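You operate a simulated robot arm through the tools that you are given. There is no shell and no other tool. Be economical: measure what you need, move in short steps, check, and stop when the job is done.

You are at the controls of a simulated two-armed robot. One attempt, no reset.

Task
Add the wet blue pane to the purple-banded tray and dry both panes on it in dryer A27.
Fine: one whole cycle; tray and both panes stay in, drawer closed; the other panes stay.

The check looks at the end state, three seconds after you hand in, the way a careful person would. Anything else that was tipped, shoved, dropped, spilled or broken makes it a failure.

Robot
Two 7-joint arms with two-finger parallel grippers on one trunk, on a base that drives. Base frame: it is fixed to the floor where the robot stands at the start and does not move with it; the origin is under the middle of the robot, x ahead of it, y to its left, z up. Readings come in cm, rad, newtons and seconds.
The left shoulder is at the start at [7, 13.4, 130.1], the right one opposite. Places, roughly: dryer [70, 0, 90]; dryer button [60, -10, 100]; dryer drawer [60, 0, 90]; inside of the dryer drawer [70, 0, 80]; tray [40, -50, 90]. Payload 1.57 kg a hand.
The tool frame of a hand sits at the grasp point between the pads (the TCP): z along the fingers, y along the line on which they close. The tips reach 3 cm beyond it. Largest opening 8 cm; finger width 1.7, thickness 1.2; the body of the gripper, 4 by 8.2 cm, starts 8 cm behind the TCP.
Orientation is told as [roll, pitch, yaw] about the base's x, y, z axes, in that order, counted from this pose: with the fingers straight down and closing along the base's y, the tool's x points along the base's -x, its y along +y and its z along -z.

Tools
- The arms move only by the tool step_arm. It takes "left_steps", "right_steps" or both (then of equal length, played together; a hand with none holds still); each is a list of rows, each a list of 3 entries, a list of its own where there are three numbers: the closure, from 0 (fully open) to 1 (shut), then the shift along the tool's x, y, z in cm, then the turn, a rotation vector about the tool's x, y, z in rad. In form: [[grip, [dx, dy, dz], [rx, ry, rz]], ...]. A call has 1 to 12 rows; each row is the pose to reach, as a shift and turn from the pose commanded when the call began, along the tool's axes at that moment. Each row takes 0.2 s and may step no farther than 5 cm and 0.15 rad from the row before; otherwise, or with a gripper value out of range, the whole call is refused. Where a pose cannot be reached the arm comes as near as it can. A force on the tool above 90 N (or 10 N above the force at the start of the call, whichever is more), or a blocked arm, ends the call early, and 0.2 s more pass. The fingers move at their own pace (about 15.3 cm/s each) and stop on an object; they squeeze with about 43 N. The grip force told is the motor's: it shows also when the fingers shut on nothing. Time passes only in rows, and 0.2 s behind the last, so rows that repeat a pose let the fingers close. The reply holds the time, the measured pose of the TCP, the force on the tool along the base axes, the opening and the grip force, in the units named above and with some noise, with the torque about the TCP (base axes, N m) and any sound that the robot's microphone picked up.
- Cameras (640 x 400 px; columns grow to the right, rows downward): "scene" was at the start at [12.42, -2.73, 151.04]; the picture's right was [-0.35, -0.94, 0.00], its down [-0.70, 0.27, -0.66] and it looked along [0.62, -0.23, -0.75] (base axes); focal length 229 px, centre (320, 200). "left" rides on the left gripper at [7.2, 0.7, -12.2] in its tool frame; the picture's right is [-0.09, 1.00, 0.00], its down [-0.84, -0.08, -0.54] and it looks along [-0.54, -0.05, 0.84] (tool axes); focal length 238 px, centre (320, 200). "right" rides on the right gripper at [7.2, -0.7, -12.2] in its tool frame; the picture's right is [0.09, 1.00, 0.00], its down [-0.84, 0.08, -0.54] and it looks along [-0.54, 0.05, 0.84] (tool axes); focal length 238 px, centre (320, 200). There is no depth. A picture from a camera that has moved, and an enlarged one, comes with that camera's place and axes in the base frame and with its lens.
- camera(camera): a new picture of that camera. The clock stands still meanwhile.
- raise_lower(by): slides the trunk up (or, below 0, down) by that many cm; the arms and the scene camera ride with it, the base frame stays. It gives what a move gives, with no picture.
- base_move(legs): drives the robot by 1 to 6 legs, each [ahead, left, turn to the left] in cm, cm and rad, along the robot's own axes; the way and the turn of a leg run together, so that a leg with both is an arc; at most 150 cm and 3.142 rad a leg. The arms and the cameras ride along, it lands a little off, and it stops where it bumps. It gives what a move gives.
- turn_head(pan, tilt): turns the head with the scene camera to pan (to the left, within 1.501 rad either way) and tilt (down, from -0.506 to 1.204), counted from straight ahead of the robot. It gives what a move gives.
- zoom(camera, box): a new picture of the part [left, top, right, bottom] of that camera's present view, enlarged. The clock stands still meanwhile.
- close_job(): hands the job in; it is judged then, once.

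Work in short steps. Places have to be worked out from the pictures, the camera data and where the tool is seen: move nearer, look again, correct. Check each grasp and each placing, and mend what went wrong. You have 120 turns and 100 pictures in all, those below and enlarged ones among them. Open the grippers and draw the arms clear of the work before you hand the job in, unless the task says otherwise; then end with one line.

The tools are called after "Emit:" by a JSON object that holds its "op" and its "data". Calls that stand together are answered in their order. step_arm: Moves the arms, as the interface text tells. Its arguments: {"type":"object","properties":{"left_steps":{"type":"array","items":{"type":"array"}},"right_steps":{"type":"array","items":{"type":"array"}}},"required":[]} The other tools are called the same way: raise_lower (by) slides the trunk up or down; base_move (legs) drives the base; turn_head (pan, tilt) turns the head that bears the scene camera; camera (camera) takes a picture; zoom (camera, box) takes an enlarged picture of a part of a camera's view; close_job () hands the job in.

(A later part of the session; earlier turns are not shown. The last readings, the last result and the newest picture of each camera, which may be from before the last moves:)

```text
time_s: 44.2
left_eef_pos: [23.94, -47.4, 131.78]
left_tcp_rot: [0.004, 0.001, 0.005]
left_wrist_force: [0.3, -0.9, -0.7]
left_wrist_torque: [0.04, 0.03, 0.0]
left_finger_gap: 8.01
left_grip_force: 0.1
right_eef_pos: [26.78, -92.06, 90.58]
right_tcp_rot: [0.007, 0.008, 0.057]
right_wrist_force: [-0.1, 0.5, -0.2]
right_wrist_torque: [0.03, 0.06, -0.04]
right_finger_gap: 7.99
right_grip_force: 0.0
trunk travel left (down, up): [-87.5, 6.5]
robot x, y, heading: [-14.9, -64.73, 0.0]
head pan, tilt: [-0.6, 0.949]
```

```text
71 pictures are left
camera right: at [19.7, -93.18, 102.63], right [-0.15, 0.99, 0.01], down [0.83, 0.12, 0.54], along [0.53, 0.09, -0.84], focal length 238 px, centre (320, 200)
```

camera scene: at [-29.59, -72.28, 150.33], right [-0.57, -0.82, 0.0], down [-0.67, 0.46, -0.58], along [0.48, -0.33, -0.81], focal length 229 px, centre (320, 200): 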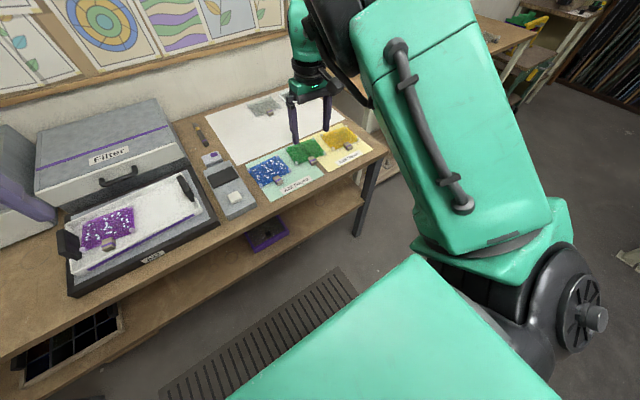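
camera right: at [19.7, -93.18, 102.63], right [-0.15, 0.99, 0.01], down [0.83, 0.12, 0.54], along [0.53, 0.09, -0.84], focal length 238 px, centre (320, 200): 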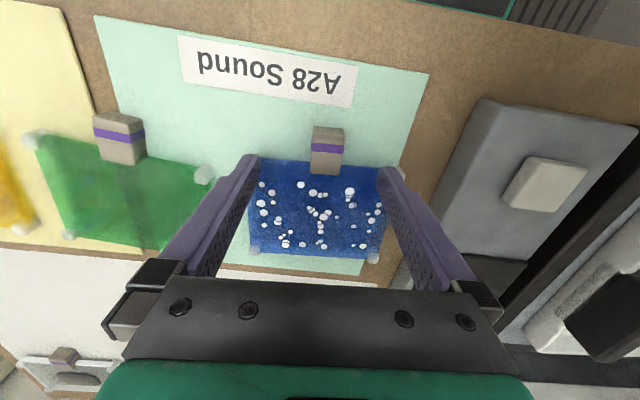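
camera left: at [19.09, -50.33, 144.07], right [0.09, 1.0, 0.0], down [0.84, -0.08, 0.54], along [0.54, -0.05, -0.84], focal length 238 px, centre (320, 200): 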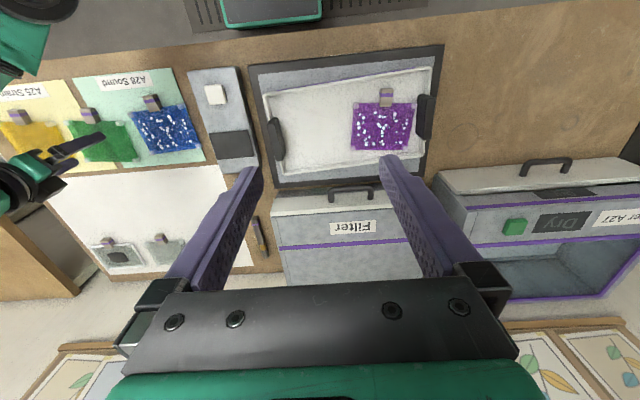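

The tab sits between the fingers, about 0.4 cm to the left of their middle. I shift, descend with tips just above the sheet, and close.

Emit:
{"op": "step_arm", "data": {"right_steps": [[0, [0, 0.4, 2], [0, 0, 0.02]], [0, [0.1, 0.4, 4], [0, 0, 0.02]], [0, [0.1, 0.4, 4.7], [0, 0, 0.02]], [0, [0.1, 0.4, 4.7], [0, 0, 0.02]]]}}

Emit:
{"op": "camera", "data": {"camera": "right"}}

```text
time_s: 45.2
left_eef_pos: [23.49, -46.85, 131.96]
left_tcp_rot: [-0.002, -0.001, 0.007]
left_wrist_force: [0.2, 0.1, 0.0]
left_wrist_torque: [0.01, -0.01, 0.0]
left_finger_gap: 8.01
left_grip_force: 0.0
right_eef_pos: [26.28, -91.47, 85.96]
right_tcp_rot: [0.002, 0.002, 0.037]
right_wrist_force: [-0.7, 0.8, -0.3]
right_wrist_torque: [0.0, 0.02, 0.01]
right_finger_gap: 8.0
right_grip_force: 0.1
trunk travel left (down, up): [-87.5, 6.5]
robot x, y, heading: [-14.74, -64.58, 0.003]
head pan, tilt: [-0.6, 0.949]
```

```text
70 pictures are left
camera right: at [19.12, -92.2, 98.13], right [-0.13, 0.99, 0.0], down [0.83, 0.11, 0.54], along [0.54, 0.07, -0.84], focal length 238 px, centre (320, 200)
```

right: 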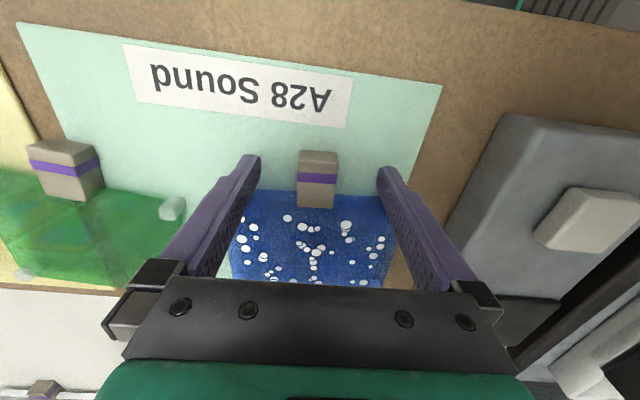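

The tab is centred between the fingers. I close.

Emit:
{"op": "step_arm", "data": {"right_steps": [[0.4, [0, 0, 0], [0, 0, 0]], [0.7, [0, 0, 0], [0, 0, 0]], [1, [0, 0, 0], [0, 0, 0]], [1, [0, 0, 0], [0, 0, 0]], [1, [0, 0, 0], [0, 0, 0]]]}}

Emit:
{"op": "camera", "data": {"camera": "right"}}

```text
time_s: 46.4
left_eef_pos: [23.49, -46.9, 131.85]
left_tcp_rot: [-0.002, 0.0, 0.008]
left_wrist_force: [0.6, 0.1, -0.7]
left_wrist_torque: [0.01, -0.02, -0.01]
left_finger_gap: 7.98
left_grip_force: 0.1
right_eef_pos: [26.34, -91.3, 85.98]
right_tcp_rot: [0.003, 0.003, 0.038]
right_wrist_force: [-0.5, -0.8, 0.3]
right_wrist_torque: [0.01, 0.11, 0.0]
right_finger_gap: 2.54
right_grip_force: 36.9
trunk travel left (down, up): [-87.5, 6.5]
robot x, y, heading: [-14.85, -64.29, 0.001]
head pan, tilt: [-0.6, 0.949]
```

```text
69 pictures are left
camera right: at [19.2, -92.28, 98.09], right [-0.13, 0.99, 0.0], down [0.83, 0.11, 0.54], along [0.53, 0.07, -0.84], focal length 238 px, centre (320, 200)
```

right: 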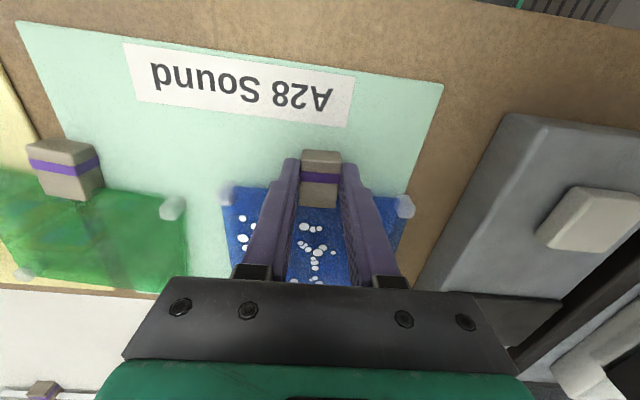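

Gripped at 2.5 cm. I lift a little and check.

Emit:
{"op": "step_arm", "data": {"right_steps": [[1, [0, 0, -1.5], [0, 0, 0]], [1, [0, 0, -3], [0, 0, 0]], [1, [0, 0, -5], [0, 0, 0]], [1, [0, 0, -7], [0, 0, 0]], [1, [0, 0, -10], [0, 0, 0]], [1, [0, 0, -13], [0, 0, 0]], [1, [0, 0, -16], [0, 0, 0]]]}}

Emit:
{"op": "camera", "data": {"camera": "right"}}

Emit:
{"op": "camera", "data": {"camera": "scene"}}

```text
time_s: 48.0
left_eef_pos: [23.56, -46.75, 131.84]
left_tcp_rot: [0.0, 0.0, 0.005]
left_wrist_force: [-0.9, -0.9, 0.0]
left_wrist_torque: [-0.02, -0.02, 0.01]
left_finger_gap: 8.0
left_grip_force: 0.0
right_eef_pos: [26.37, -91.66, 102.0]
right_tcp_rot: [0.006, 0.006, 0.034]
right_wrist_force: [0.0, -0.2, -2.3]
right_wrist_torque: [0.01, 0.1, -0.01]
right_finger_gap: 2.54
right_grip_force: 36.8
right hand out of reach, approached as far as the arm can: row 3, 4, 5, 6, 7
trunk travel left (down, up): [-87.5, 6.5]
robot x, y, heading: [-14.8, -64.86, -0.002]
head pan, tilt: [-0.6, 0.949]
```

```text
68 pictures are left
camera right: at [19.33, -92.55, 114.2], right [-0.13, 0.99, 0.01], down [0.84, 0.1, 0.54], along [0.53, 0.07, -0.84], focal length 238 px, centre (320, 200)
```

right: 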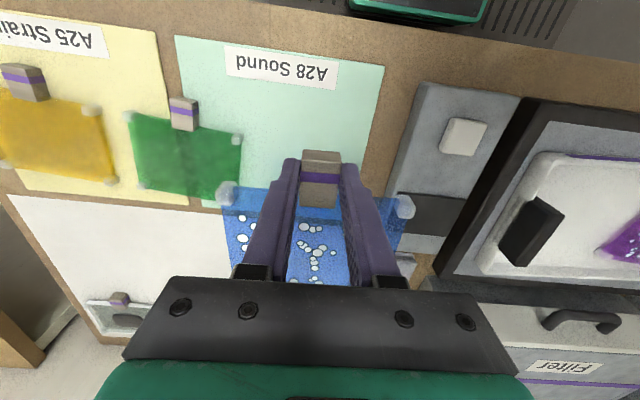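

```text
67 pictures are left
camera scene: at [-3.62, -68.49, 150.29], right [-0.56, -0.83, 0.0], down [-0.67, 0.46, -0.58], along [0.48, -0.33, -0.81], focal length 229 px, centre (320, 200)
```

scene: 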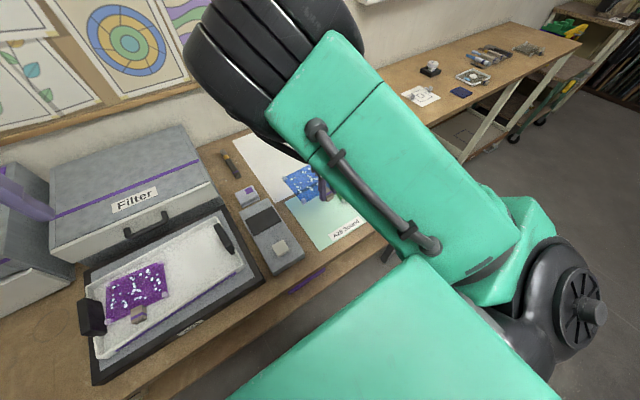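

The pane is held rigidly. Now I measure the tray from the left camera.

Emit:
{"op": "camera", "data": {"camera": "left"}}

Emit:
{"op": "zoom", "data": {"camera": "left", "box": [220, 20, 470, 190]}}

```text
66 pictures are left
camera left: at [16.28, -46.23, 144.08], right [0.09, 1.0, 0.0], down [0.84, -0.07, 0.54], along [0.54, -0.05, -0.84], focal length 238 px, centre (320, 200)
```

left: 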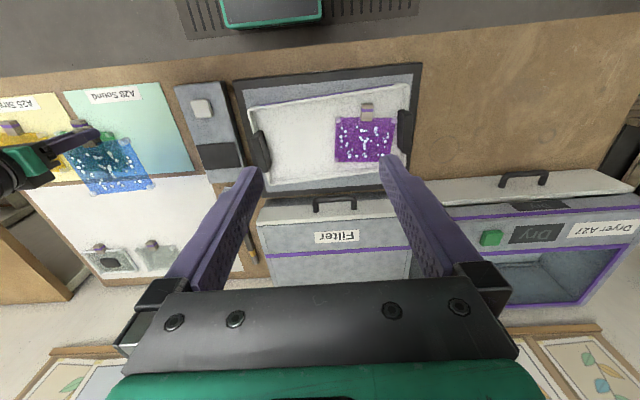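

```text
2.35 times, centred on (345, 105) of left
camera zoom: at [16.28, -46.23, 144.08], right [0.09, 1.0, 0.0], down [0.84, -0.07, 0.54], along [0.54, -0.05, -0.84], focal length 561 px, centre (261, 424)
```

zoom: 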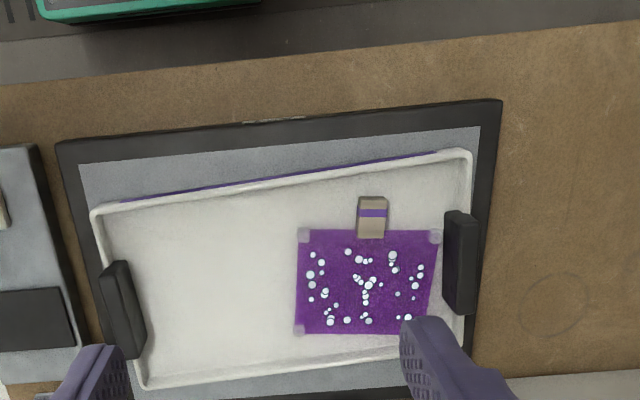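

Tray: centre about [36, -45], 36 by 20 cm, handles near [36.8, -63] and [34.8, -27.8]; the purple pane spans y -44.4 to -29. The free spot wants the blue pane's tab at about [31.3, -52.7]. I drive there with the pane held high.

Emit:
{"op": "base_move", "data": {"legs": [[0, 39, 0], [4.9, 0, 0]]}}

Emit:
{"op": "camera", "data": {"camera": "right"}}

```text
time_s: 51.0
left_eef_pos: [27.52, -8.25, 132.32]
left_tcp_rot: [0.001, -0.009, 0.001]
left_wrist_force: [-1.0, 0.4, -0.2]
left_wrist_torque: [0.01, -0.08, 0.0]
left_finger_gap: 7.99
left_grip_force: 0.0
right_eef_pos: [30.38, -52.89, 102.23]
right_tcp_rot: [0.007, -0.006, 0.031]
right_wrist_force: [-0.9, 0.4, -0.4]
right_wrist_torque: [0.0, 0.01, 0.04]
right_finger_gap: 2.5
right_grip_force: 36.3
trunk travel left (down, up): [-87.5, 6.5]
robot x, y, heading: [-10.11, -25.24, 0.001]
head pan, tilt: [-0.6, 0.949]
```

```text
64 pictures are left
camera right: at [23.23, -53.8, 114.45], right [-0.12, 0.99, 0.01], down [0.83, 0.1, 0.55], along [0.54, 0.07, -0.84], focal length 238 px, centre (320, 200)
```

right: 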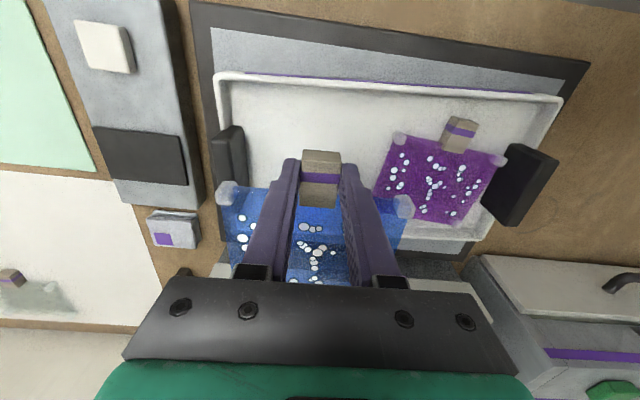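

The pane lines up with the free area. I nudge slightly (+0.6 x, +0.4 y) and descend to above the tray.

Emit:
{"op": "step_arm", "data": {"right_steps": [[1, [-0.3, 0.2, 4], [0, 0, -0.02]], [1, [-0.6, 0.4, 8], [0, 0, -0.02]], [1, [-0.6, 0.4, 10.5], [0, 0, -0.02]], [1, [-0.6, 0.4, 10.5], [0, 0, -0.02]]]}}

Emit:
{"op": "camera", "data": {"camera": "right"}}

Emit:
{"op": "turn_head", "data": {"pan": -0.5, "tilt": 0.75}}

Emit:
{"op": "camera", "data": {"camera": "scene"}}

```text
time_s: 52.0
left_eef_pos: [28.57, -8.03, 131.88]
left_tcp_rot: [0.0, 0.003, 0.002]
left_wrist_force: [0.6, 0.3, -0.1]
left_wrist_torque: [-0.02, -0.04, 0.01]
left_finger_gap: 7.99
left_grip_force: 0.0
right_eef_pos: [32.02, -52.46, 91.31]
right_tcp_rot: [0.007, 0.005, 0.053]
right_wrist_force: [-0.1, 0.3, -0.3]
right_wrist_torque: [-0.01, 0.09, 0.03]
right_finger_gap: 2.51
right_grip_force: 36.6
right hand out of reach, approached as far as the arm can: row 1, 2
trunk travel left (down, up): [-87.5, 6.5]
robot x, y, heading: [-10.2, -25.59, 0.0]
head pan, tilt: [-0.6, 0.949]
```

```text
63 pictures are left
camera right: at [24.91, -53.48, 103.53], right [-0.14, 0.99, 0.01], down [0.84, 0.12, 0.54], along [0.53, 0.08, -0.84], focal length 238 px, centre (320, 200)
```

right: 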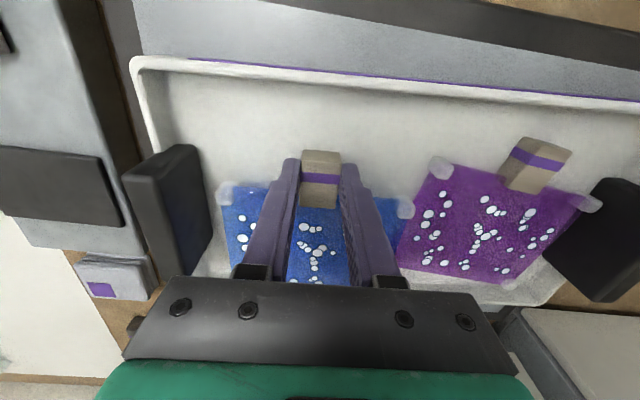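

```text
time_s: 52.7
left_eef_pos: [28.55, -8.1, 131.9]
left_tcp_rot: [-0.001, 0.002, 0.002]
left_wrist_force: [-0.1, -0.7, -0.4]
left_wrist_torque: [0.0, -0.01, -0.03]
left_finger_gap: 8.0
left_grip_force: 0.1
right_eef_pos: [31.93, -52.33, 91.29]
right_tcp_rot: [0.008, 0.007, 0.051]
right_wrist_force: [-1.1, -0.8, -2.3]
right_wrist_torque: [0.05, 0.08, 0.0]
right_finger_gap: 2.55
right_grip_force: 37.1
trunk travel left (down, up): [-87.5, 6.5]
robot x, y, heading: [-9.54, -25.61, 0.003]
head pan, tilt: [-0.499, 0.75]
```

```text
62 pictures are left
camera scene: at [2.5, -29.45, 151.83], right [-0.48, -0.88, 0.0], down [-0.6, 0.33, -0.73], along [0.64, -0.35, -0.68], focal length 229 px, centre (320, 200)
```

scene: 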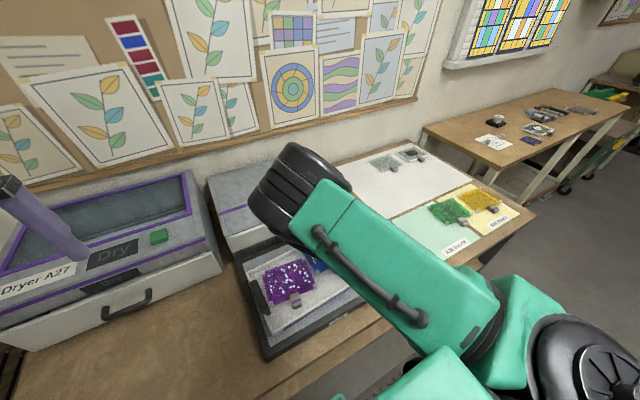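

Gaps are about 1.2 cm to the left handle and 1.7 cm to the purple pane. I lower in small steps, watching the force.

Emit:
{"op": "step_arm", "data": {"right_steps": [[1, [0, 0, 0.6], [0, 0, 0]], [1, [0, 0, 1.2], [0, 0, 0]], [1, [0, 0, 1.8], [0, 0, 0]], [1, [0, 0, 2.2], [0, 0, 0]]]}}

Emit:
{"op": "step_arm", "data": {"right_steps": [[1, [0, 0, 0.3], [0, 0, 0]], [1, [0, 0, 0.6], [0, 0, 0]]]}}

Emit:
{"op": "camera", "data": {"camera": "right"}}

```text
time_s: 53.7
left_eef_pos: [28.03, -8.03, 132.04]
left_tcp_rot: [-0.001, -0.003, 0.001]
left_wrist_force: [0.0, -0.4, 0.1]
left_wrist_torque: [0.0, -0.02, 0.02]
left_finger_gap: 8.0
left_grip_force: 0.1
right_eef_pos: [31.73, -52.18, 89.55]
right_tcp_rot: [0.003, 0.0, 0.053]
right_wrist_force: [2.2, -3.0, 21.1]
right_wrist_torque: [0.52, -0.67, -0.28]
right_finger_gap: 2.59
right_grip_force: 36.6
trunk travel left (down, up): [-87.5, 6.5]
robot x, y, heading: [-9.95, -25.68, -0.0]
head pan, tilt: [-0.499, 0.75]
```

```text
time_s: 54.3
left_eef_pos: [27.68, -7.72, 132.1]
left_tcp_rot: [-0.005, -0.005, 0.001]
left_wrist_force: [0.5, -0.3, -0.4]
left_wrist_torque: [0.0, 0.02, 0.01]
left_finger_gap: 8.02
left_grip_force: 0.0
right_eef_pos: [31.62, -52.18, 89.31]
right_tcp_rot: [-0.002, -0.009, 0.052]
right_wrist_force: [3.8, -2.4, 54.5]
right_wrist_torque: [-0.03, 0.5, -0.03]
right_finger_gap: 2.55
right_grip_force: 36.5
trunk travel left (down, up): [-87.5, 6.5]
robot x, y, heading: [-9.44, -25.61, -0.002]
head pan, tilt: [-0.499, 0.75]
```

```text
61 pictures are left
camera right: at [24.37, -53.16, 101.43], right [-0.14, 0.99, 0.0], down [0.83, 0.12, 0.55], along [0.54, 0.08, -0.84], focal length 238 px, centre (320, 200)
```

right: 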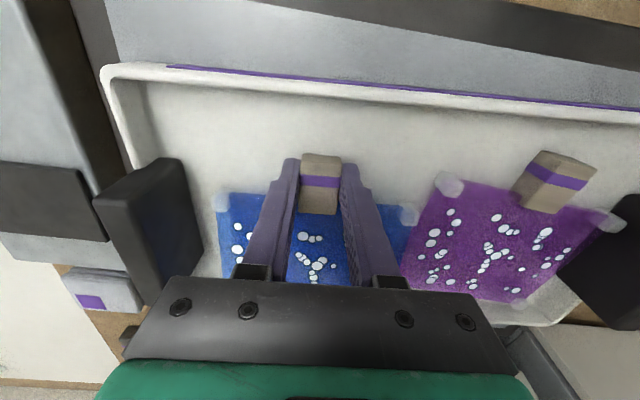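

The pane rests on the tray floor (contact at about 89.5, pressing 54 N). I ease the pressure, then open and rise.

Emit:
{"op": "step_arm", "data": {"right_steps": [[1, [0, 0, -0.3], [0, 0, 0]], [1, [0, 0, -0.55], [0, 0, 0]], [1, [0, 0, -0.55], [0, 0, 0]]]}}

Emit:
{"op": "step_arm", "data": {"right_steps": [[0.5, [0, 0, 0], [0, 0, 0]], [0.4, [0, 0, 0], [0, 0, 0]], [0.4, [0, 0, 0], [0, 0, 0]], [0.4, [0, 0, -2], [0, 0, 0]], [0.4, [0, 0, -5], [0, 0, 0]], [0.4, [0, 0, -9], [0, 0, 0]], [0.4, [0, 0, -13], [0, 0, 0]]]}}

Emit:
{"op": "camera", "data": {"camera": "right"}}

```text
time_s: 55.1
left_eef_pos: [28.23, -7.95, 131.81]
left_tcp_rot: [-0.002, -0.002, 0.001]
left_wrist_force: [0.3, 0.3, 0.3]
left_wrist_torque: [0.0, 0.03, 0.03]
left_finger_gap: 7.99
left_grip_force: 0.0
right_eef_pos: [31.57, -52.25, 89.31]
right_tcp_rot: [0.006, 0.004, 0.053]
right_wrist_force: [6.5, -2.8, 22.7]
right_wrist_torque: [-0.23, -0.42, 0.11]
right_finger_gap: 2.53
right_grip_force: 36.7
trunk travel left (down, up): [-87.5, 6.5]
robot x, y, heading: [-9.63, -25.26, -0.005]
head pan, tilt: [-0.499, 0.75]
```

```text
time_s: 56.7
left_eef_pos: [28.29, -8.16, 131.87]
left_tcp_rot: [0.001, -0.002, 0.002]
left_wrist_force: [0.1, 0.2, -0.4]
left_wrist_torque: [-0.02, -0.02, 0.0]
left_finger_gap: 8.0
left_grip_force: 0.0
right_eef_pos: [31.58, -52.42, 102.23]
right_tcp_rot: [0.009, 0.007, 0.05]
right_wrist_force: [-0.9, -0.2, -0.5]
right_wrist_torque: [0.01, 0.0, 0.02]
right_finger_gap: 4.79
right_grip_force: 0.0
right hand out of reach, approached as far as the arm can: row 5, 6
trunk travel left (down, up): [-87.5, 6.5]
robot x, y, heading: [-9.99, -25.36, 0.0]
head pan, tilt: [-0.499, 0.75]
```

```text
60 pictures are left
camera right: at [24.56, -53.59, 114.42], right [-0.14, 0.99, 0.01], down [0.84, 0.11, 0.54], along [0.53, 0.08, -0.84], focal length 238 px, centre (320, 200)
```

right: 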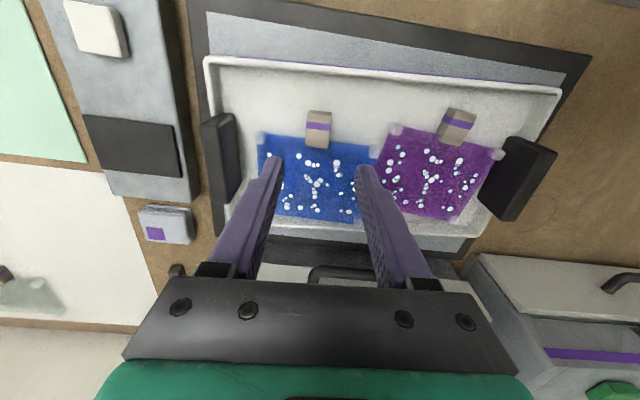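

Both panes lie flat on the tray. Next is the dryer drawer: I lift the right hand clear and drive left to bring the left hand near the dryer.

Emit:
{"op": "step_arm", "data": {"right_steps": [[0.4, [0, -1, -5], [0, 0, 0]], [0.4, [0, -2, -10], [0, 0, 0]], [0.4, [0, -2, -14], [0, 0, 0]]]}}

Emit:
{"op": "base_move", "data": {"legs": [[0, 15, 0]]}}

Emit:
{"op": "turn_head", "data": {"pan": 0.1, "tilt": 0.6}}

Emit:
{"op": "camera", "data": {"camera": "scene"}}

Emit:
{"op": "camera", "data": {"camera": "left"}}

```text
refused: row 1 steps farther than a row can; nothing moved
```

```text
time_s: 58.1
left_eef_pos: [28.35, 6.69, 131.91]
left_tcp_rot: [0.002, 0.001, 0.002]
left_wrist_force: [-0.1, -0.2, -0.7]
left_wrist_torque: [-0.01, 0.01, -0.02]
left_finger_gap: 8.01
left_grip_force: 0.1
right_eef_pos: [31.65, -37.68, 102.23]
right_tcp_rot: [0.009, 0.005, 0.05]
right_wrist_force: [0.1, -1.0, -1.2]
right_wrist_torque: [0.02, 0.04, 0.01]
right_finger_gap: 4.82
right_grip_force: 0.1
trunk travel left (down, up): [-87.5, 6.5]
robot x, y, heading: [-10.03, -10.3, -0.002]
head pan, tilt: [-0.499, 0.75]
```

```text
time_s: 59.1
left_eef_pos: [28.42, 7.11, 131.99]
left_tcp_rot: [-0.003, 0.0, -0.001]
left_wrist_force: [-0.1, 0.1, -0.4]
left_wrist_torque: [0.01, -0.01, -0.01]
left_finger_gap: 8.0
left_grip_force: 0.0
right_eef_pos: [31.64, -37.26, 102.12]
right_tcp_rot: [0.007, 0.004, 0.049]
right_wrist_force: [-0.4, -0.1, -0.3]
right_wrist_torque: [0.0, -0.02, 0.04]
right_finger_gap: 4.78
right_grip_force: 0.0
trunk travel left (down, up): [-87.5, 6.5]
robot x, y, heading: [-9.7, -10.69, -0.004]
head pan, tilt: [0.099, 0.6]
```

```text
59 pictures are left
camera scene: at [3.99, -9.44, 153.13], right [0.1, -1.0, 0.0], down [-0.56, -0.06, -0.82], along [0.82, 0.08, -0.57], focal length 229 px, centre (320, 200)
```

scene: 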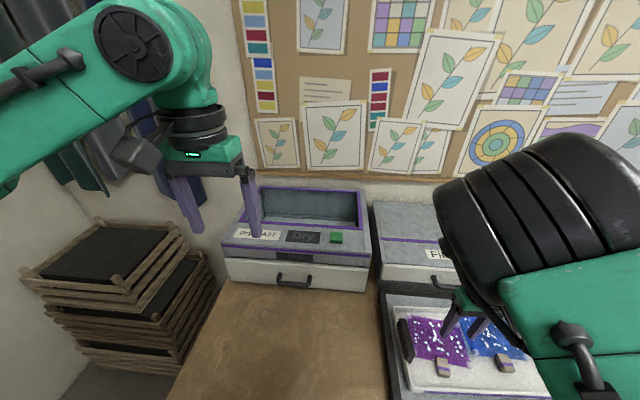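

```text
58 pictures are left
camera left: at [21.18, 7.73, 144.07], right [0.09, 1.0, 0.0], down [0.84, -0.08, 0.54], along [0.54, -0.05, -0.84], focal length 238 px, centre (320, 200)
```

left: 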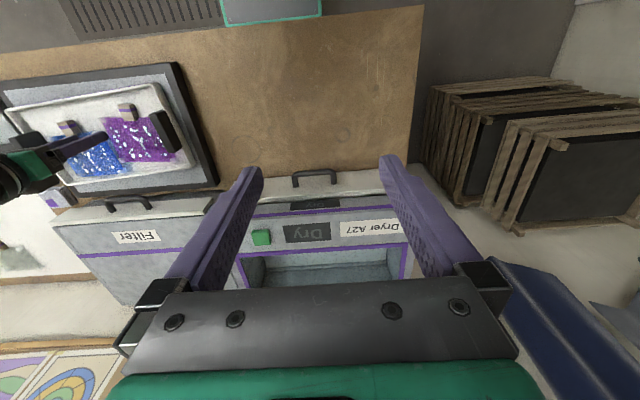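

I enlarge the dryer front to read its displays and the handle.

Emit:
{"op": "zoom", "data": {"camera": "scene", "box": [215, 180, 385, 300]}}

Emit:
{"op": "zoom", "data": {"camera": "left", "box": [220, 150, 420, 290]}}

```text
3.33 times, centred on (300, 240) of scene
camera zoom: at [3.99, -9.44, 153.13], right [0.1, -1.0, 0.0], down [-0.56, -0.06, -0.82], along [0.82, 0.08, -0.57], focal length 762 px, centre (387, 67)
```

zoom: 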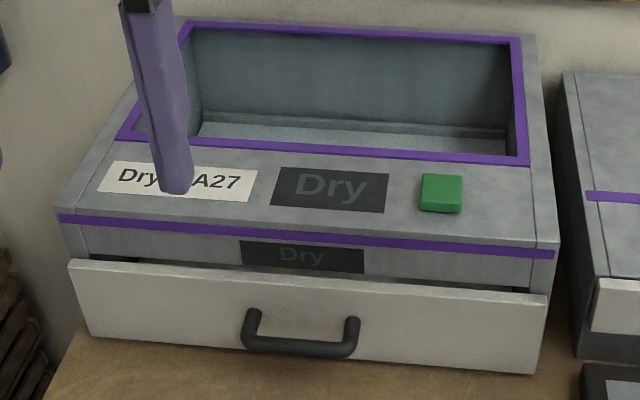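

```text
2.86 times, centred on (320, 220) of left
camera zoom: at [21.18, 7.73, 144.07], right [0.09, 1.0, 0.0], down [0.84, -0.08, 0.54], along [0.54, -0.05, -0.84], focal length 681 px, centre (320, 143)
```

zoom: 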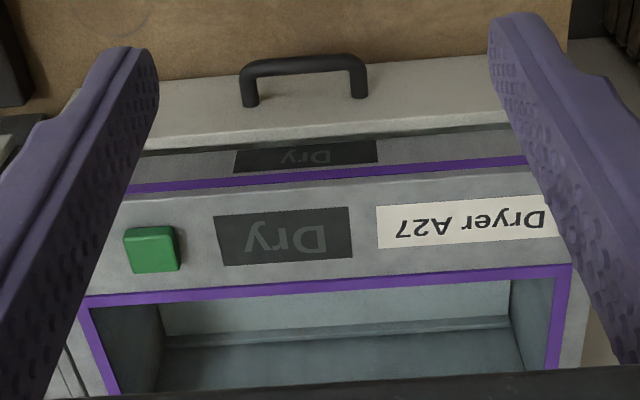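

The handle bar is at about [48.1, 3.3, 89], standing about 3.5 cm off the drawer front. I plan to hook it with closed fingers from above. First I lift the right hand clear, close the left fingers and drive up.

Emit:
{"op": "step_arm", "data": {"right_steps": [[0.4, [0, -1, -4], [0, 0, 0]], [0.4, [0, -2, -8], [0, 0, 0]], [0.4, [0, -2, -12], [0, 0, 0]], [0.4, [0, -2, -14], [0, 0, 0]], [0.4, [0, -2, -14], [0, 0, 0]]], "left_steps": [[1, [0, -1, 4], [0, 0, 0]], [1, [0, -2, 8], [0, 0, 0]], [1, [0, -3, 12], [0, 0, 0]], [1, [0, -3.7, 16], [0, 0, 0]], [1, [0, -3.7, 20], [0, 0, 0]]]}}

Emit:
{"op": "base_move", "data": {"legs": [[9, 0, 0]]}}

Emit:
{"op": "camera", "data": {"camera": "left"}}

```text
time_s: 60.3
left_eef_pos: [28.46, 3.57, 111.77]
left_tcp_rot: [-0.002, -0.003, 0.0]
left_wrist_force: [1.0, -1.2, 1.2]
left_wrist_torque: [0.03, 0.01, -0.02]
left_finger_gap: 0.01
left_grip_force: 21.0
right_eef_pos: [31.64, -39.64, 116.05]
right_tcp_rot: [0.029, 0.002, 0.035]
right_wrist_force: [-0.4, -0.5, -0.3]
right_wrist_torque: [-0.01, -0.01, -0.02]
right_finger_gap: 4.8
right_grip_force: 0.1
trunk travel left (down, up): [-87.5, 6.5]
robot x, y, heading: [-9.68, -10.49, 0.001]
head pan, tilt: [0.099, 0.6]
```

```text
time_s: 61.4
left_eef_pos: [36.78, 3.44, 111.84]
left_tcp_rot: [-0.002, -0.005, -0.002]
left_wrist_force: [0.2, 0.1, 0.2]
left_wrist_torque: [0.0, -0.02, -0.01]
left_finger_gap: 0.01
left_grip_force: 21.0
right_eef_pos: [40.18, -39.64, 116.33]
right_tcp_rot: [0.03, -0.003, 0.036]
right_wrist_force: [0.0, -0.7, 0.0]
right_wrist_torque: [-0.03, -0.03, 0.0]
right_finger_gap: 4.77
right_grip_force: 0.0
trunk travel left (down, up): [-87.5, 6.5]
robot x, y, heading: [-1.07, -10.37, 0.001]
head pan, tilt: [0.099, 0.6]
```

```text
55 pictures are left
camera left: at [29.51, 4.11, 124.1], right [0.09, 1.0, 0.0], down [0.83, -0.08, 0.55], along [0.54, -0.05, -0.84], focal length 238 px, centre (320, 200)
```

left: 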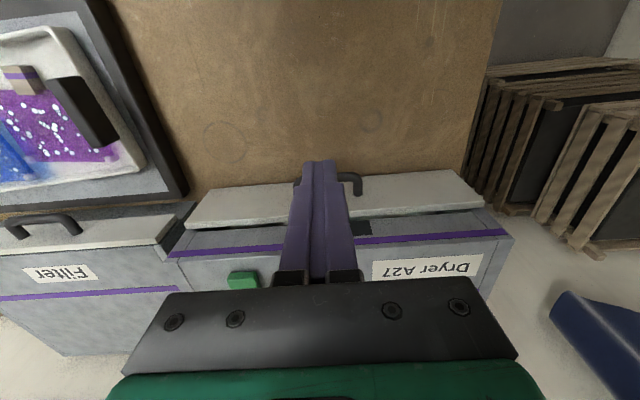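

The handle spans y -1.5..9, bar at x≈48.4, drawer face at x≈51.7. I move the closed left fingers to above the gap (x≈50.1) and look.

Emit:
{"op": "step_arm", "data": {"left_steps": [[1, [-3.4, 0, 3], [0, 0, 0]], [1, [-6.8, 0.2, 6], [0, 0, 0]], [1, [-10.2, 0.3, 9], [0, 0, 0]], [1, [-13.3, 0.3, 12], [0, 0, 0]], [1, [-13.3, 0.3, 14], [0, 0, 0]], [1, [-13.3, 0.3, 14], [0, 0, 0]]]}}

Emit:
{"op": "camera", "data": {"camera": "left"}}

Emit:
{"op": "zoom", "data": {"camera": "scene", "box": [200, 180, 400, 320]}}

```text
time_s: 62.8
left_eef_pos: [50.72, 3.8, 97.7]
left_tcp_rot: [-0.003, 0.001, -0.001]
left_wrist_force: [-0.3, 0.3, 0.1]
left_wrist_torque: [-0.03, -0.03, 0.0]
left_finger_gap: 0.0
left_grip_force: 21.4
right_eef_pos: [40.61, -39.59, 116.23]
right_tcp_rot: [0.034, 0.0, 0.034]
right_wrist_force: [0.6, 0.1, -0.3]
right_wrist_torque: [0.02, 0.03, 0.02]
right_finger_gap: 4.81
right_grip_force: 0.0
trunk travel left (down, up): [-87.5, 6.5]
robot x, y, heading: [-0.73, -10.52, -0.0]
head pan, tilt: [0.099, 0.6]
```

```text
54 pictures are left
camera left: at [43.43, 4.55, 109.87], right [0.09, 1.0, 0.0], down [0.84, -0.08, 0.54], along [0.54, -0.05, -0.84], focal length 238 px, centre (320, 200)
```

left: 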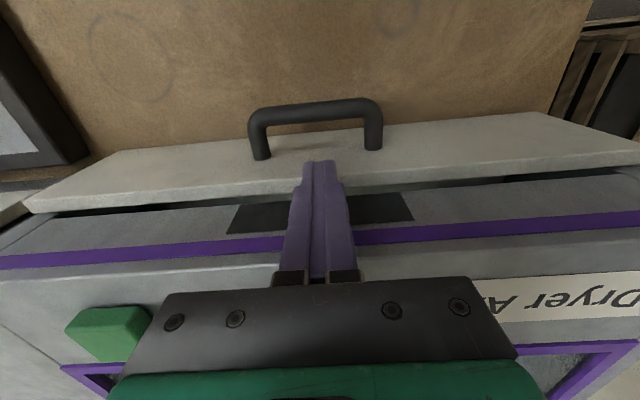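

```text
2.86 times, centred on (300, 250) of scene
camera zoom: at [12.98, -9.47, 153.13], right [0.1, -1.0, 0.0], down [-0.56, -0.05, -0.83], along [0.82, 0.08, -0.56], focal length 654 px, centre (377, 57)
```

zoom: 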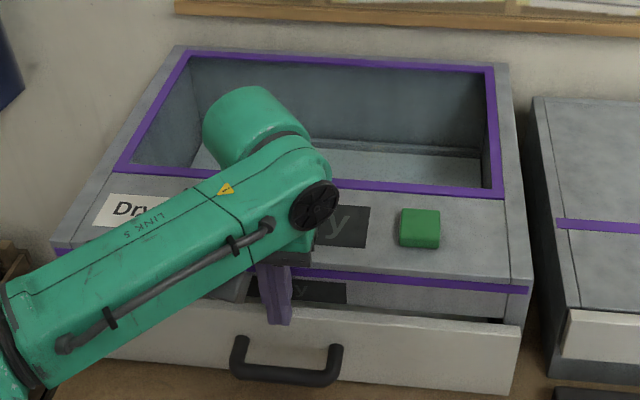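

Bar at x≈47.7 and face at ≈51.4, so the middle of the gap is 49.9; the hand is at 50.7. I shift back 0.8 and lower behind the bar.

Emit:
{"op": "step_arm", "data": {"left_steps": [[1, [0.8, 0, 0], [0, 0, 0]], [1, [0.8, 0, 2.5], [0, 0, 0]], [1, [0.8, 0, 5], [0, 0, 0]], [1, [0.8, 0, 7.3], [0, 0, 0]], [1, [0.8, 0, 7.3], [0, 0, 0]]]}}

Emit:
{"op": "camera", "data": {"camera": "left"}}

```text
time_s: 63.9
left_eef_pos: [50.4, 3.79, 92.88]
left_tcp_rot: [-0.002, -0.056, -0.003]
left_wrist_force: [-19.1, -2.3, 36.6]
left_wrist_torque: [1.91, 1.19, -0.37]
left_finger_gap: 0.0
left_grip_force: 21.3
right_eef_pos: [39.46, -39.82, 116.49]
right_tcp_rot: [0.039, -0.008, 0.03]
right_wrist_force: [-0.5, 0.0, 0.5]
right_wrist_torque: [-0.04, 0.01, -0.01]
right_finger_gap: 4.8
right_grip_force: 0.1
trunk travel left (down, up): [-87.5, 6.5]
robot x, y, heading: [-0.91, -10.24, -0.003]
head pan, tilt: [0.099, 0.6]
stopped in row 5 (left hand): the force on the tool passed its limit (the readings are from after the stop); the commanded pose is now the measured one
```

```text
52 pictures are left
camera left: at [42.57, 4.5, 104.61], right [0.09, 1.0, 0.0], down [0.81, -0.08, 0.59], along [0.59, -0.05, -0.81], focal length 238 px, centre (320, 200)
```

left: 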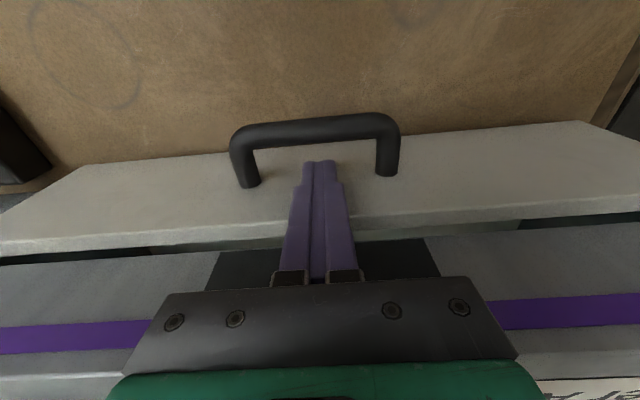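

The fingers stopped at tip height 89.9 with about 37 N upward; something above may touch the dryer's body. I look from the scene camera.

Emit:
{"op": "zoom", "data": {"camera": "scene", "box": [240, 200, 360, 300]}}

```text
4.00 times, centred on (300, 250) of scene
camera zoom: at [11.6, -9.74, 153.27], right [0.1, -1.0, 0.0], down [-0.55, -0.05, -0.83], along [0.83, 0.08, -0.56], focal length 915 px, centre (400, 0)
```

zoom: 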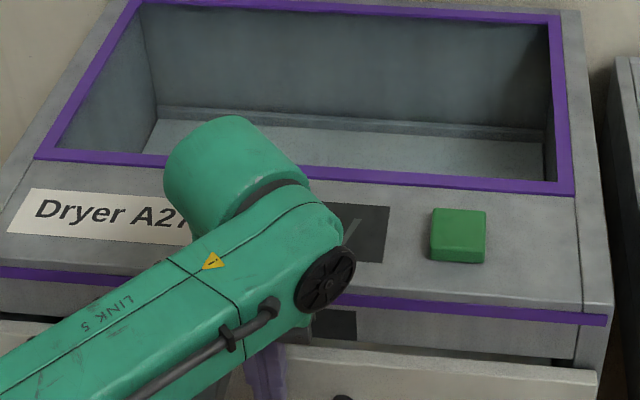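

The wrist's housing juts forward over the dryer's top; a vertical hand won't fit. I lift, back off and tilt the fingers forward by about 0.5 rad so the wrist stays on my side.

Emit:
{"op": "step_arm", "data": {"left_steps": [[1, [0, 0, -3], [0, 0, 0]], [1, [0, 0, -6], [0, -0.06, 0]], [1, [2, 0, -6], [0, -0.2, 0]], [1, [3.8, 0, -6], [0, -0.34, 0]], [1, [3.8, 0, -5], [0, -0.444, 0]], [1, [3.8, 0, -3], [0, -0.444, 0]], [1, [3.8, 0, -3], [0, -0.444, 0]]]}}

Emit:
{"op": "camera", "data": {"camera": "left"}}

Emit:
{"op": "zoom", "data": {"camera": "scene", "box": [200, 180, 400, 320]}}

```text
time_s: 65.5
left_eef_pos: [47.42, 3.82, 94.83]
left_tcp_rot: [-0.002, -0.49, 0.004]
left_wrist_force: [0.3, 0.1, 0.0]
left_wrist_torque: [0.01, -0.01, -0.01]
left_finger_gap: 0.01
left_grip_force: 21.3
right_eef_pos: [40.61, -39.7, 115.98]
right_tcp_rot: [0.035, 0.001, 0.033]
right_wrist_force: [0.1, -0.5, 0.2]
right_wrist_torque: [0.0, -0.01, -0.01]
right_finger_gap: 4.79
right_grip_force: 0.1
trunk travel left (down, up): [-87.5, 6.5]
robot x, y, heading: [-0.89, -10.49, -0.007]
head pan, tilt: [0.099, 0.6]
```

```text
50 pictures are left
camera left: at [35.23, 4.58, 102.26], right [0.08, 1.0, 0.04], down [0.48, -0.07, 0.87], along [0.87, -0.05, -0.49], focal length 238 px, centre (320, 200)
```

left: 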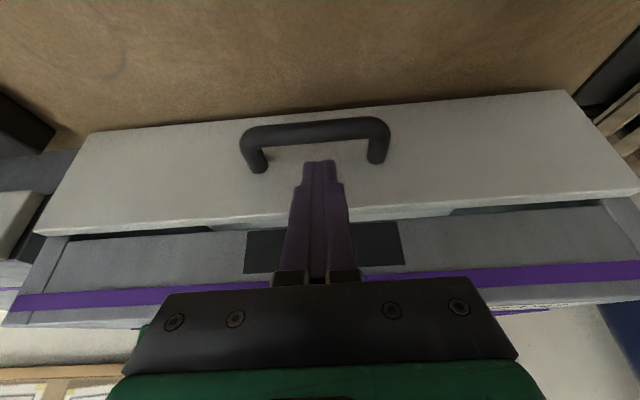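

```text
2.86 times, centred on (300, 250) of scene
camera zoom: at [13.0, -9.47, 153.13], right [0.1, -1.0, 0.0], down [-0.56, -0.05, -0.83], along [0.82, 0.08, -0.56], focal length 654 px, centre (377, 57)
```

zoom: 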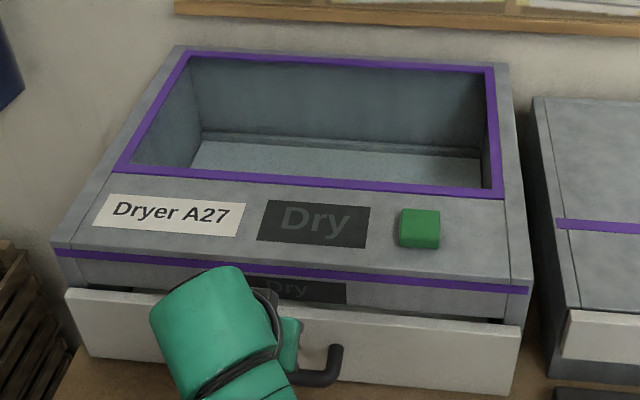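

The wrist is clear now and the tip is just above the bar. I slide it down behind the bar.

Emit:
{"op": "step_arm", "data": {"left_steps": [[1, [-0.6, 0, 0.8], [0, 0, 0]], [1, [-0.2, 0, 1.8], [0, 0, 0]], [1, [0.2, 0, 2.8], [0, 0, 0]], [1, [0.5, 0, 3.7], [0, 0, 0]], [1, [0.5, 0, 3.7], [0, 0, 0]]]}}

Emit:
{"op": "camera", "data": {"camera": "left"}}

```text
time_s: 66.7
left_eef_pos: [48.65, 3.85, 91.38]
left_tcp_rot: [-0.005, -0.489, 0.003]
left_wrist_force: [1.5, 0.2, 0.9]
left_wrist_torque: [-0.01, -0.03, 0.01]
left_finger_gap: 0.01
left_grip_force: 21.1
right_eef_pos: [40.61, -39.69, 116.08]
right_tcp_rot: [0.035, 0.002, 0.033]
right_wrist_force: [-0.1, -0.4, 0.2]
right_wrist_torque: [0.04, 0.01, -0.02]
right_finger_gap: 4.8
right_grip_force: 0.1
trunk travel left (down, up): [-87.5, 6.5]
robot x, y, heading: [-0.94, -10.47, 0.004]
head pan, tilt: [0.099, 0.6]
```

```text
48 pictures are left
camera left: at [36.6, 4.61, 98.81], right [0.08, 1.0, 0.04], down [0.48, -0.07, 0.87], along [0.87, -0.05, -0.49], focal length 238 px, centre (320, 200)
```

left: 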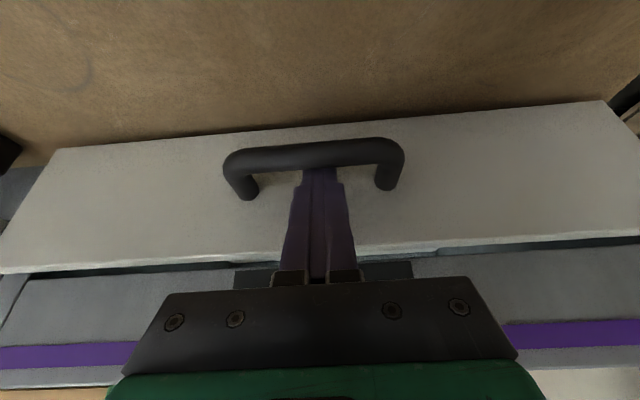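

The tip is hooked behind the bar. I drive back a little and check.

Emit:
{"op": "base_move", "data": {"legs": [[-8, 0, 0]]}}

Emit:
{"op": "camera", "data": {"camera": "scene"}}

```text
time_s: 67.7
left_eef_pos: [40.86, 3.94, 91.3]
left_tcp_rot: [-0.005, -0.484, 0.004]
left_wrist_force: [0.4, 0.1, 0.2]
left_wrist_torque: [0.01, 0.01, 0.0]
left_finger_gap: 0.0
left_grip_force: 21.9
right_eef_pos: [33.0, -39.76, 115.95]
right_tcp_rot: [0.034, 0.006, 0.034]
right_wrist_force: [-0.4, 0.8, -1.0]
right_wrist_torque: [0.01, 0.03, 0.02]
right_finger_gap: 4.8
right_grip_force: 0.1
trunk travel left (down, up): [-87.5, 6.5]
robot x, y, heading: [-8.92, -10.63, -0.002]
head pan, tilt: [0.099, 0.6]
```

```text
47 pictures are left
camera scene: at [5.57, -9.51, 153.06], right [0.1, -1.0, 0.0], down [-0.57, -0.05, -0.82], along [0.82, 0.08, -0.57], focal length 229 px, centre (320, 200)
```

scene: 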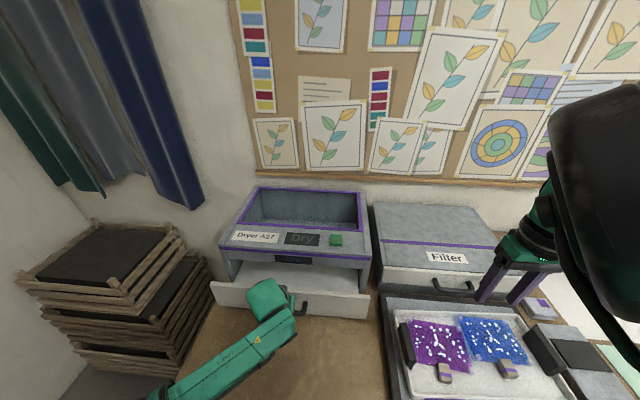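

The drawer slides out. I pull on.

Emit:
{"op": "base_move", "data": {"legs": [[-13, 0, 0]]}}

Emit:
{"op": "camera", "data": {"camera": "scene"}}

```text
time_s: 69.0
left_eef_pos: [27.84, 3.99, 91.39]
left_tcp_rot: [-0.005, -0.486, 0.004]
left_wrist_force: [-0.7, -1.1, -0.4]
left_wrist_torque: [0.04, 0.01, 0.05]
left_finger_gap: 0.01
left_grip_force: 21.0
right_eef_pos: [19.71, -39.66, 115.98]
right_tcp_rot: [0.037, 0.004, 0.033]
right_wrist_force: [0.1, 0.5, -0.4]
right_wrist_torque: [-0.03, 0.01, -0.01]
right_finger_gap: 4.79
right_grip_force: 0.1
trunk travel left (down, up): [-87.5, 6.5]
robot x, y, heading: [-22.0, -10.34, 0.001]
head pan, tilt: [0.099, 0.6]
```

```text
46 pictures are left
camera scene: at [-7.86, -9.45, 153.09], right [0.1, -1.0, 0.0], down [-0.56, -0.06, -0.82], along [0.82, 0.08, -0.57], focal length 229 px, centre (320, 200)
```

scene: 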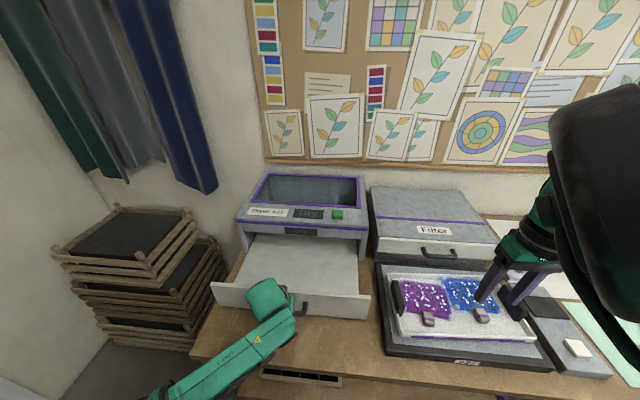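

The front is out about 20 cm; the tray needs 20 cm and hand room, so I pull 5 cm more.

Emit:
{"op": "base_move", "data": {"legs": [[-5, 0, 0]]}}

Emit:
{"op": "zoom", "data": {"camera": "scene", "box": [190, 160, 470, 335]}}

```text
time_s: 70.0
left_eef_pos: [23.06, 4.02, 91.15]
left_tcp_rot: [-0.005, -0.483, 0.005]
left_wrist_force: [-0.4, 0.4, 0.8]
left_wrist_torque: [0.01, 0.05, -0.01]
left_finger_gap: 0.01
left_grip_force: 21.3
right_eef_pos: [15.09, -39.61, 115.81]
right_tcp_rot: [0.037, 0.008, 0.033]
right_wrist_force: [0.9, 0.3, -0.4]
right_wrist_torque: [0.03, 0.04, 0.04]
right_finger_gap: 4.79
right_grip_force: 0.0
trunk travel left (down, up): [-87.5, 6.5]
robot x, y, heading: [-27.13, -10.74, -0.008]
head pan, tilt: [0.099, 0.6]
```

```text
2.29 times, centred on (330, 248) of scene
camera zoom: at [-12.23, -9.46, 153.04], right [0.1, -1.0, 0.0], down [-0.57, -0.06, -0.82], along [0.82, 0.08, -0.57], focal length 523 px, centre (297, 91)
```

zoom: 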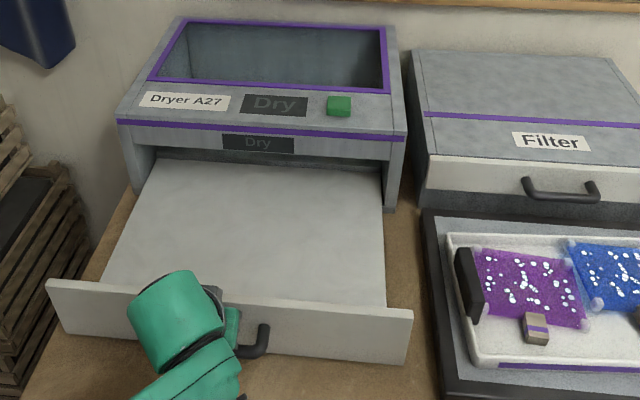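

The drawer is out about 25 cm; its floor is flat, y from -18 to 23.6, and the room for the tray is x 28.5..53. I unhook by drawing the finger back along its axis, then set the left hand upright and high.

Emit:
{"op": "step_arm", "data": {"left_steps": [[1, [0, 0, -2], [0, 0, 0]], [1, [0, 0, -5], [0, 0, 0]], [1, [0, 0, -9], [0, 0.1, 0]], [1, [-2, 0, -13], [0, 0.24, 0]], [1, [-5, 0, -16], [0, 0.38, 0]], [1, [-8, 0, -19], [0, 0.484, 0]], [0.5, [-8, 0, -19], [0, 0.484, 0]]]}}

Emit:
{"op": "base_move", "data": {"legs": [[0, -33, 0], [14, 0, 0]]}}

Emit:
{"op": "camera", "data": {"camera": "left"}}

Emit:
{"op": "camera", "data": {"camera": "right"}}

```text
time_s: 71.5
left_eef_pos: [20.65, 4.21, 112.09]
left_tcp_rot: [-0.004, -0.004, 0.003]
left_wrist_force: [-0.9, -0.4, 0.4]
left_wrist_torque: [-0.03, -0.02, 0.01]
left_finger_gap: 4.0
left_grip_force: 0.1
right_eef_pos: [14.44, -39.55, 116.14]
right_tcp_rot: [0.039, 0.001, 0.032]
right_wrist_force: [0.3, 0.5, -0.1]
right_wrist_torque: [0.02, 0.0, 0.02]
right_finger_gap: 4.8
right_grip_force: 0.1
trunk travel left (down, up): [-87.5, 6.5]
robot x, y, heading: [-26.86, -10.34, -0.007]
head pan, tilt: [0.099, 0.6]
```

```text
time_s: 74.7
left_eef_pos: [34.34, -28.66, 112.24]
left_tcp_rot: [-0.004, -0.007, 0.002]
left_wrist_force: [0.2, 0.4, -0.6]
left_wrist_torque: [0.01, -0.01, -0.03]
left_finger_gap: 4.0
left_grip_force: 0.0
right_eef_pos: [28.36, -72.42, 116.32]
right_tcp_rot: [0.036, -0.001, 0.035]
right_wrist_force: [0.0, 0.8, 1.0]
right_wrist_torque: [0.01, -0.04, -0.03]
right_finger_gap: 4.77
right_grip_force: 0.0
trunk travel left (down, up): [-87.5, 6.5]
robot x, y, heading: [-12.77, -43.28, 0.0]
head pan, tilt: [0.099, 0.6]
```

```text
44 pictures are left
camera left: at [27.11, -27.96, 124.31], right [0.09, 1.0, 0.0], down [0.83, -0.07, 0.55], along [0.55, -0.05, -0.84], focal length 238 px, centre (320, 200)
```

left: 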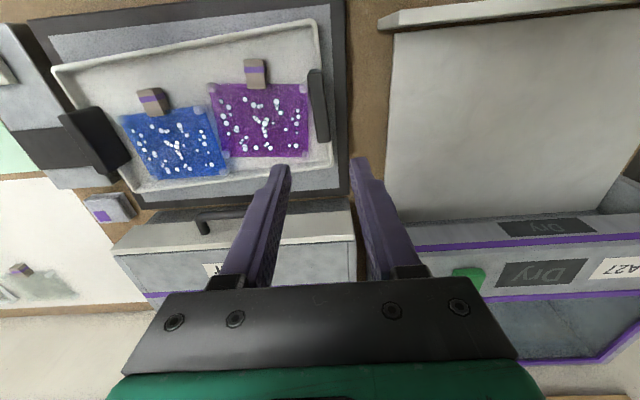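

```text
43 pictures are left
camera right: at [21.22, -73.75, 128.37], right [-0.13, 0.99, 0.04], down [0.83, 0.09, 0.55], along [0.54, 0.1, -0.84], focal length 238 px, centre (320, 200)
```

right: 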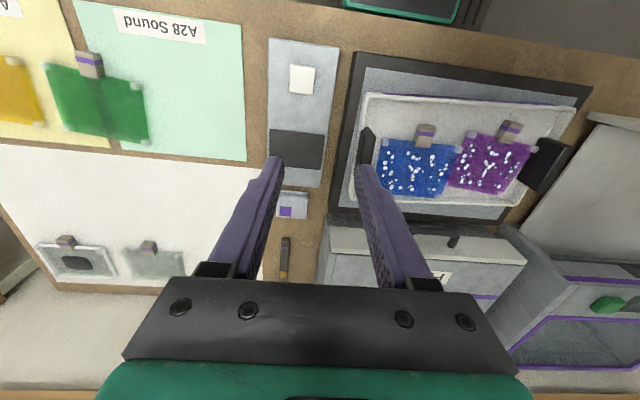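

The handles stand up from the tray's ends at about [34.3, -28.7] and [35.5, -63]. I lower the trunk by 10 cm, so I can later lift the tray with the trunk, and line up both hands.

Emit:
{"op": "raise_lower", "data": {"by": -10}}

Emit:
{"op": "step_arm", "data": {"right_steps": [[0, [-2, 2.4, 0.5], [0.01, 0, 0]], [0, [-4, 4.8, 1], [0.02, 0, 0]], [0, [-6, 7.2, 2], [0.036, 0, 0]], [0, [-7.6, 9.3, 3], [0.036, 0, 0]], [0, [-7.6, 9.3, 4], [0.036, 0, 0]]], "left_steps": [[0.2, [0, 0, 0], [0, 0, -0.02]], [0, [0, 0, 0], [0, 0, -0.03]], [0, [0, 0, 0], [0, 0, -0.05]], [0, [0, 0, 0], [0, 0, -0.05]], [0, [0, 0, 0], [0, 0, -0.05]]]}}

Emit:
{"op": "camera", "data": {"camera": "left"}}

Emit:
{"op": "camera", "data": {"camera": "right"}}

```text
time_s: 76.0
left_eef_pos: [34.71, -28.64, 102.06]
left_tcp_rot: [-0.005, -0.004, 0.003]
left_wrist_force: [0.3, 0.8, 0.3]
left_wrist_torque: [0.02, 0.0, 0.03]
left_finger_gap: 4.0
left_grip_force: 0.1
right_eef_pos: [28.63, -72.33, 106.13]
right_tcp_rot: [0.035, -0.002, 0.037]
right_wrist_force: [-0.5, 0.2, 0.3]
right_wrist_torque: [-0.03, -0.02, 0.04]
right_finger_gap: 4.78
right_grip_force: 0.1
trunk travel left (down, up): [-77.5, 16.5]
robot x, y, heading: [-13.32, -43.11, -0.0]
head pan, tilt: [0.099, 0.6]
```

```text
time_s: 77.2
left_eef_pos: [34.64, -28.58, 102.01]
left_tcp_rot: [-0.007, -0.003, 0.053]
left_wrist_force: [0.3, -0.1, -0.6]
left_wrist_torque: [0.0, -0.01, 0.0]
left_finger_gap: 8.0
left_grip_force: 0.1
right_eef_pos: [37.25, -64.62, 102.63]
right_tcp_rot: [0.02, 0.003, 0.017]
right_wrist_force: [-1.0, 0.4, 0.2]
right_wrist_torque: [0.0, 0.01, 0.0]
right_finger_gap: 8.01
right_grip_force: 0.0
right hand out of reach, approached as far as the arm can: row 3, 4, 5
trunk travel left (down, up): [-77.5, 16.5]
robot x, y, heading: [-12.86, -43.15, 0.006]
head pan, tilt: [0.099, 0.6]
```

```text
42 pictures are left
camera left: at [27.35, -28.27, 114.21], right [0.04, 1.0, 0.0], down [0.84, -0.03, 0.55], along [0.55, -0.02, -0.84], focal length 238 px, centre (320, 200)
```

left: 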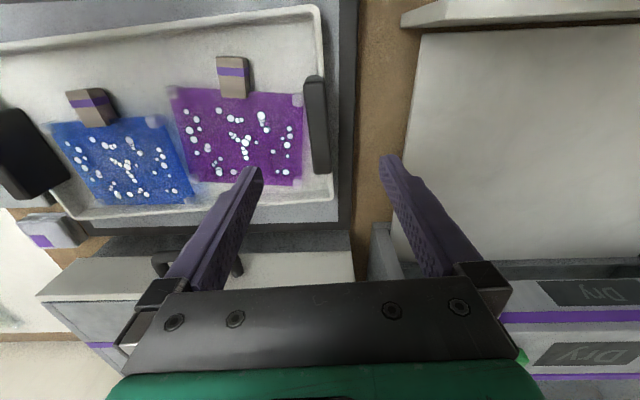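

```text
41 pictures are left
camera right: at [30.12, -65.6, 114.85], right [-0.11, 0.99, 0.02], down [0.84, 0.08, 0.54], along [0.54, 0.08, -0.84], focal length 238 px, centre (320, 200)
```

right: 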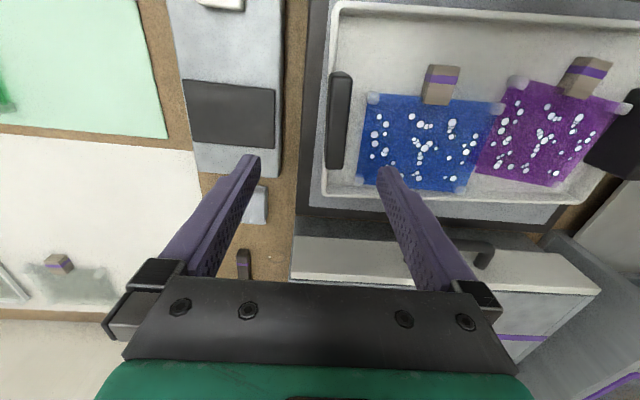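

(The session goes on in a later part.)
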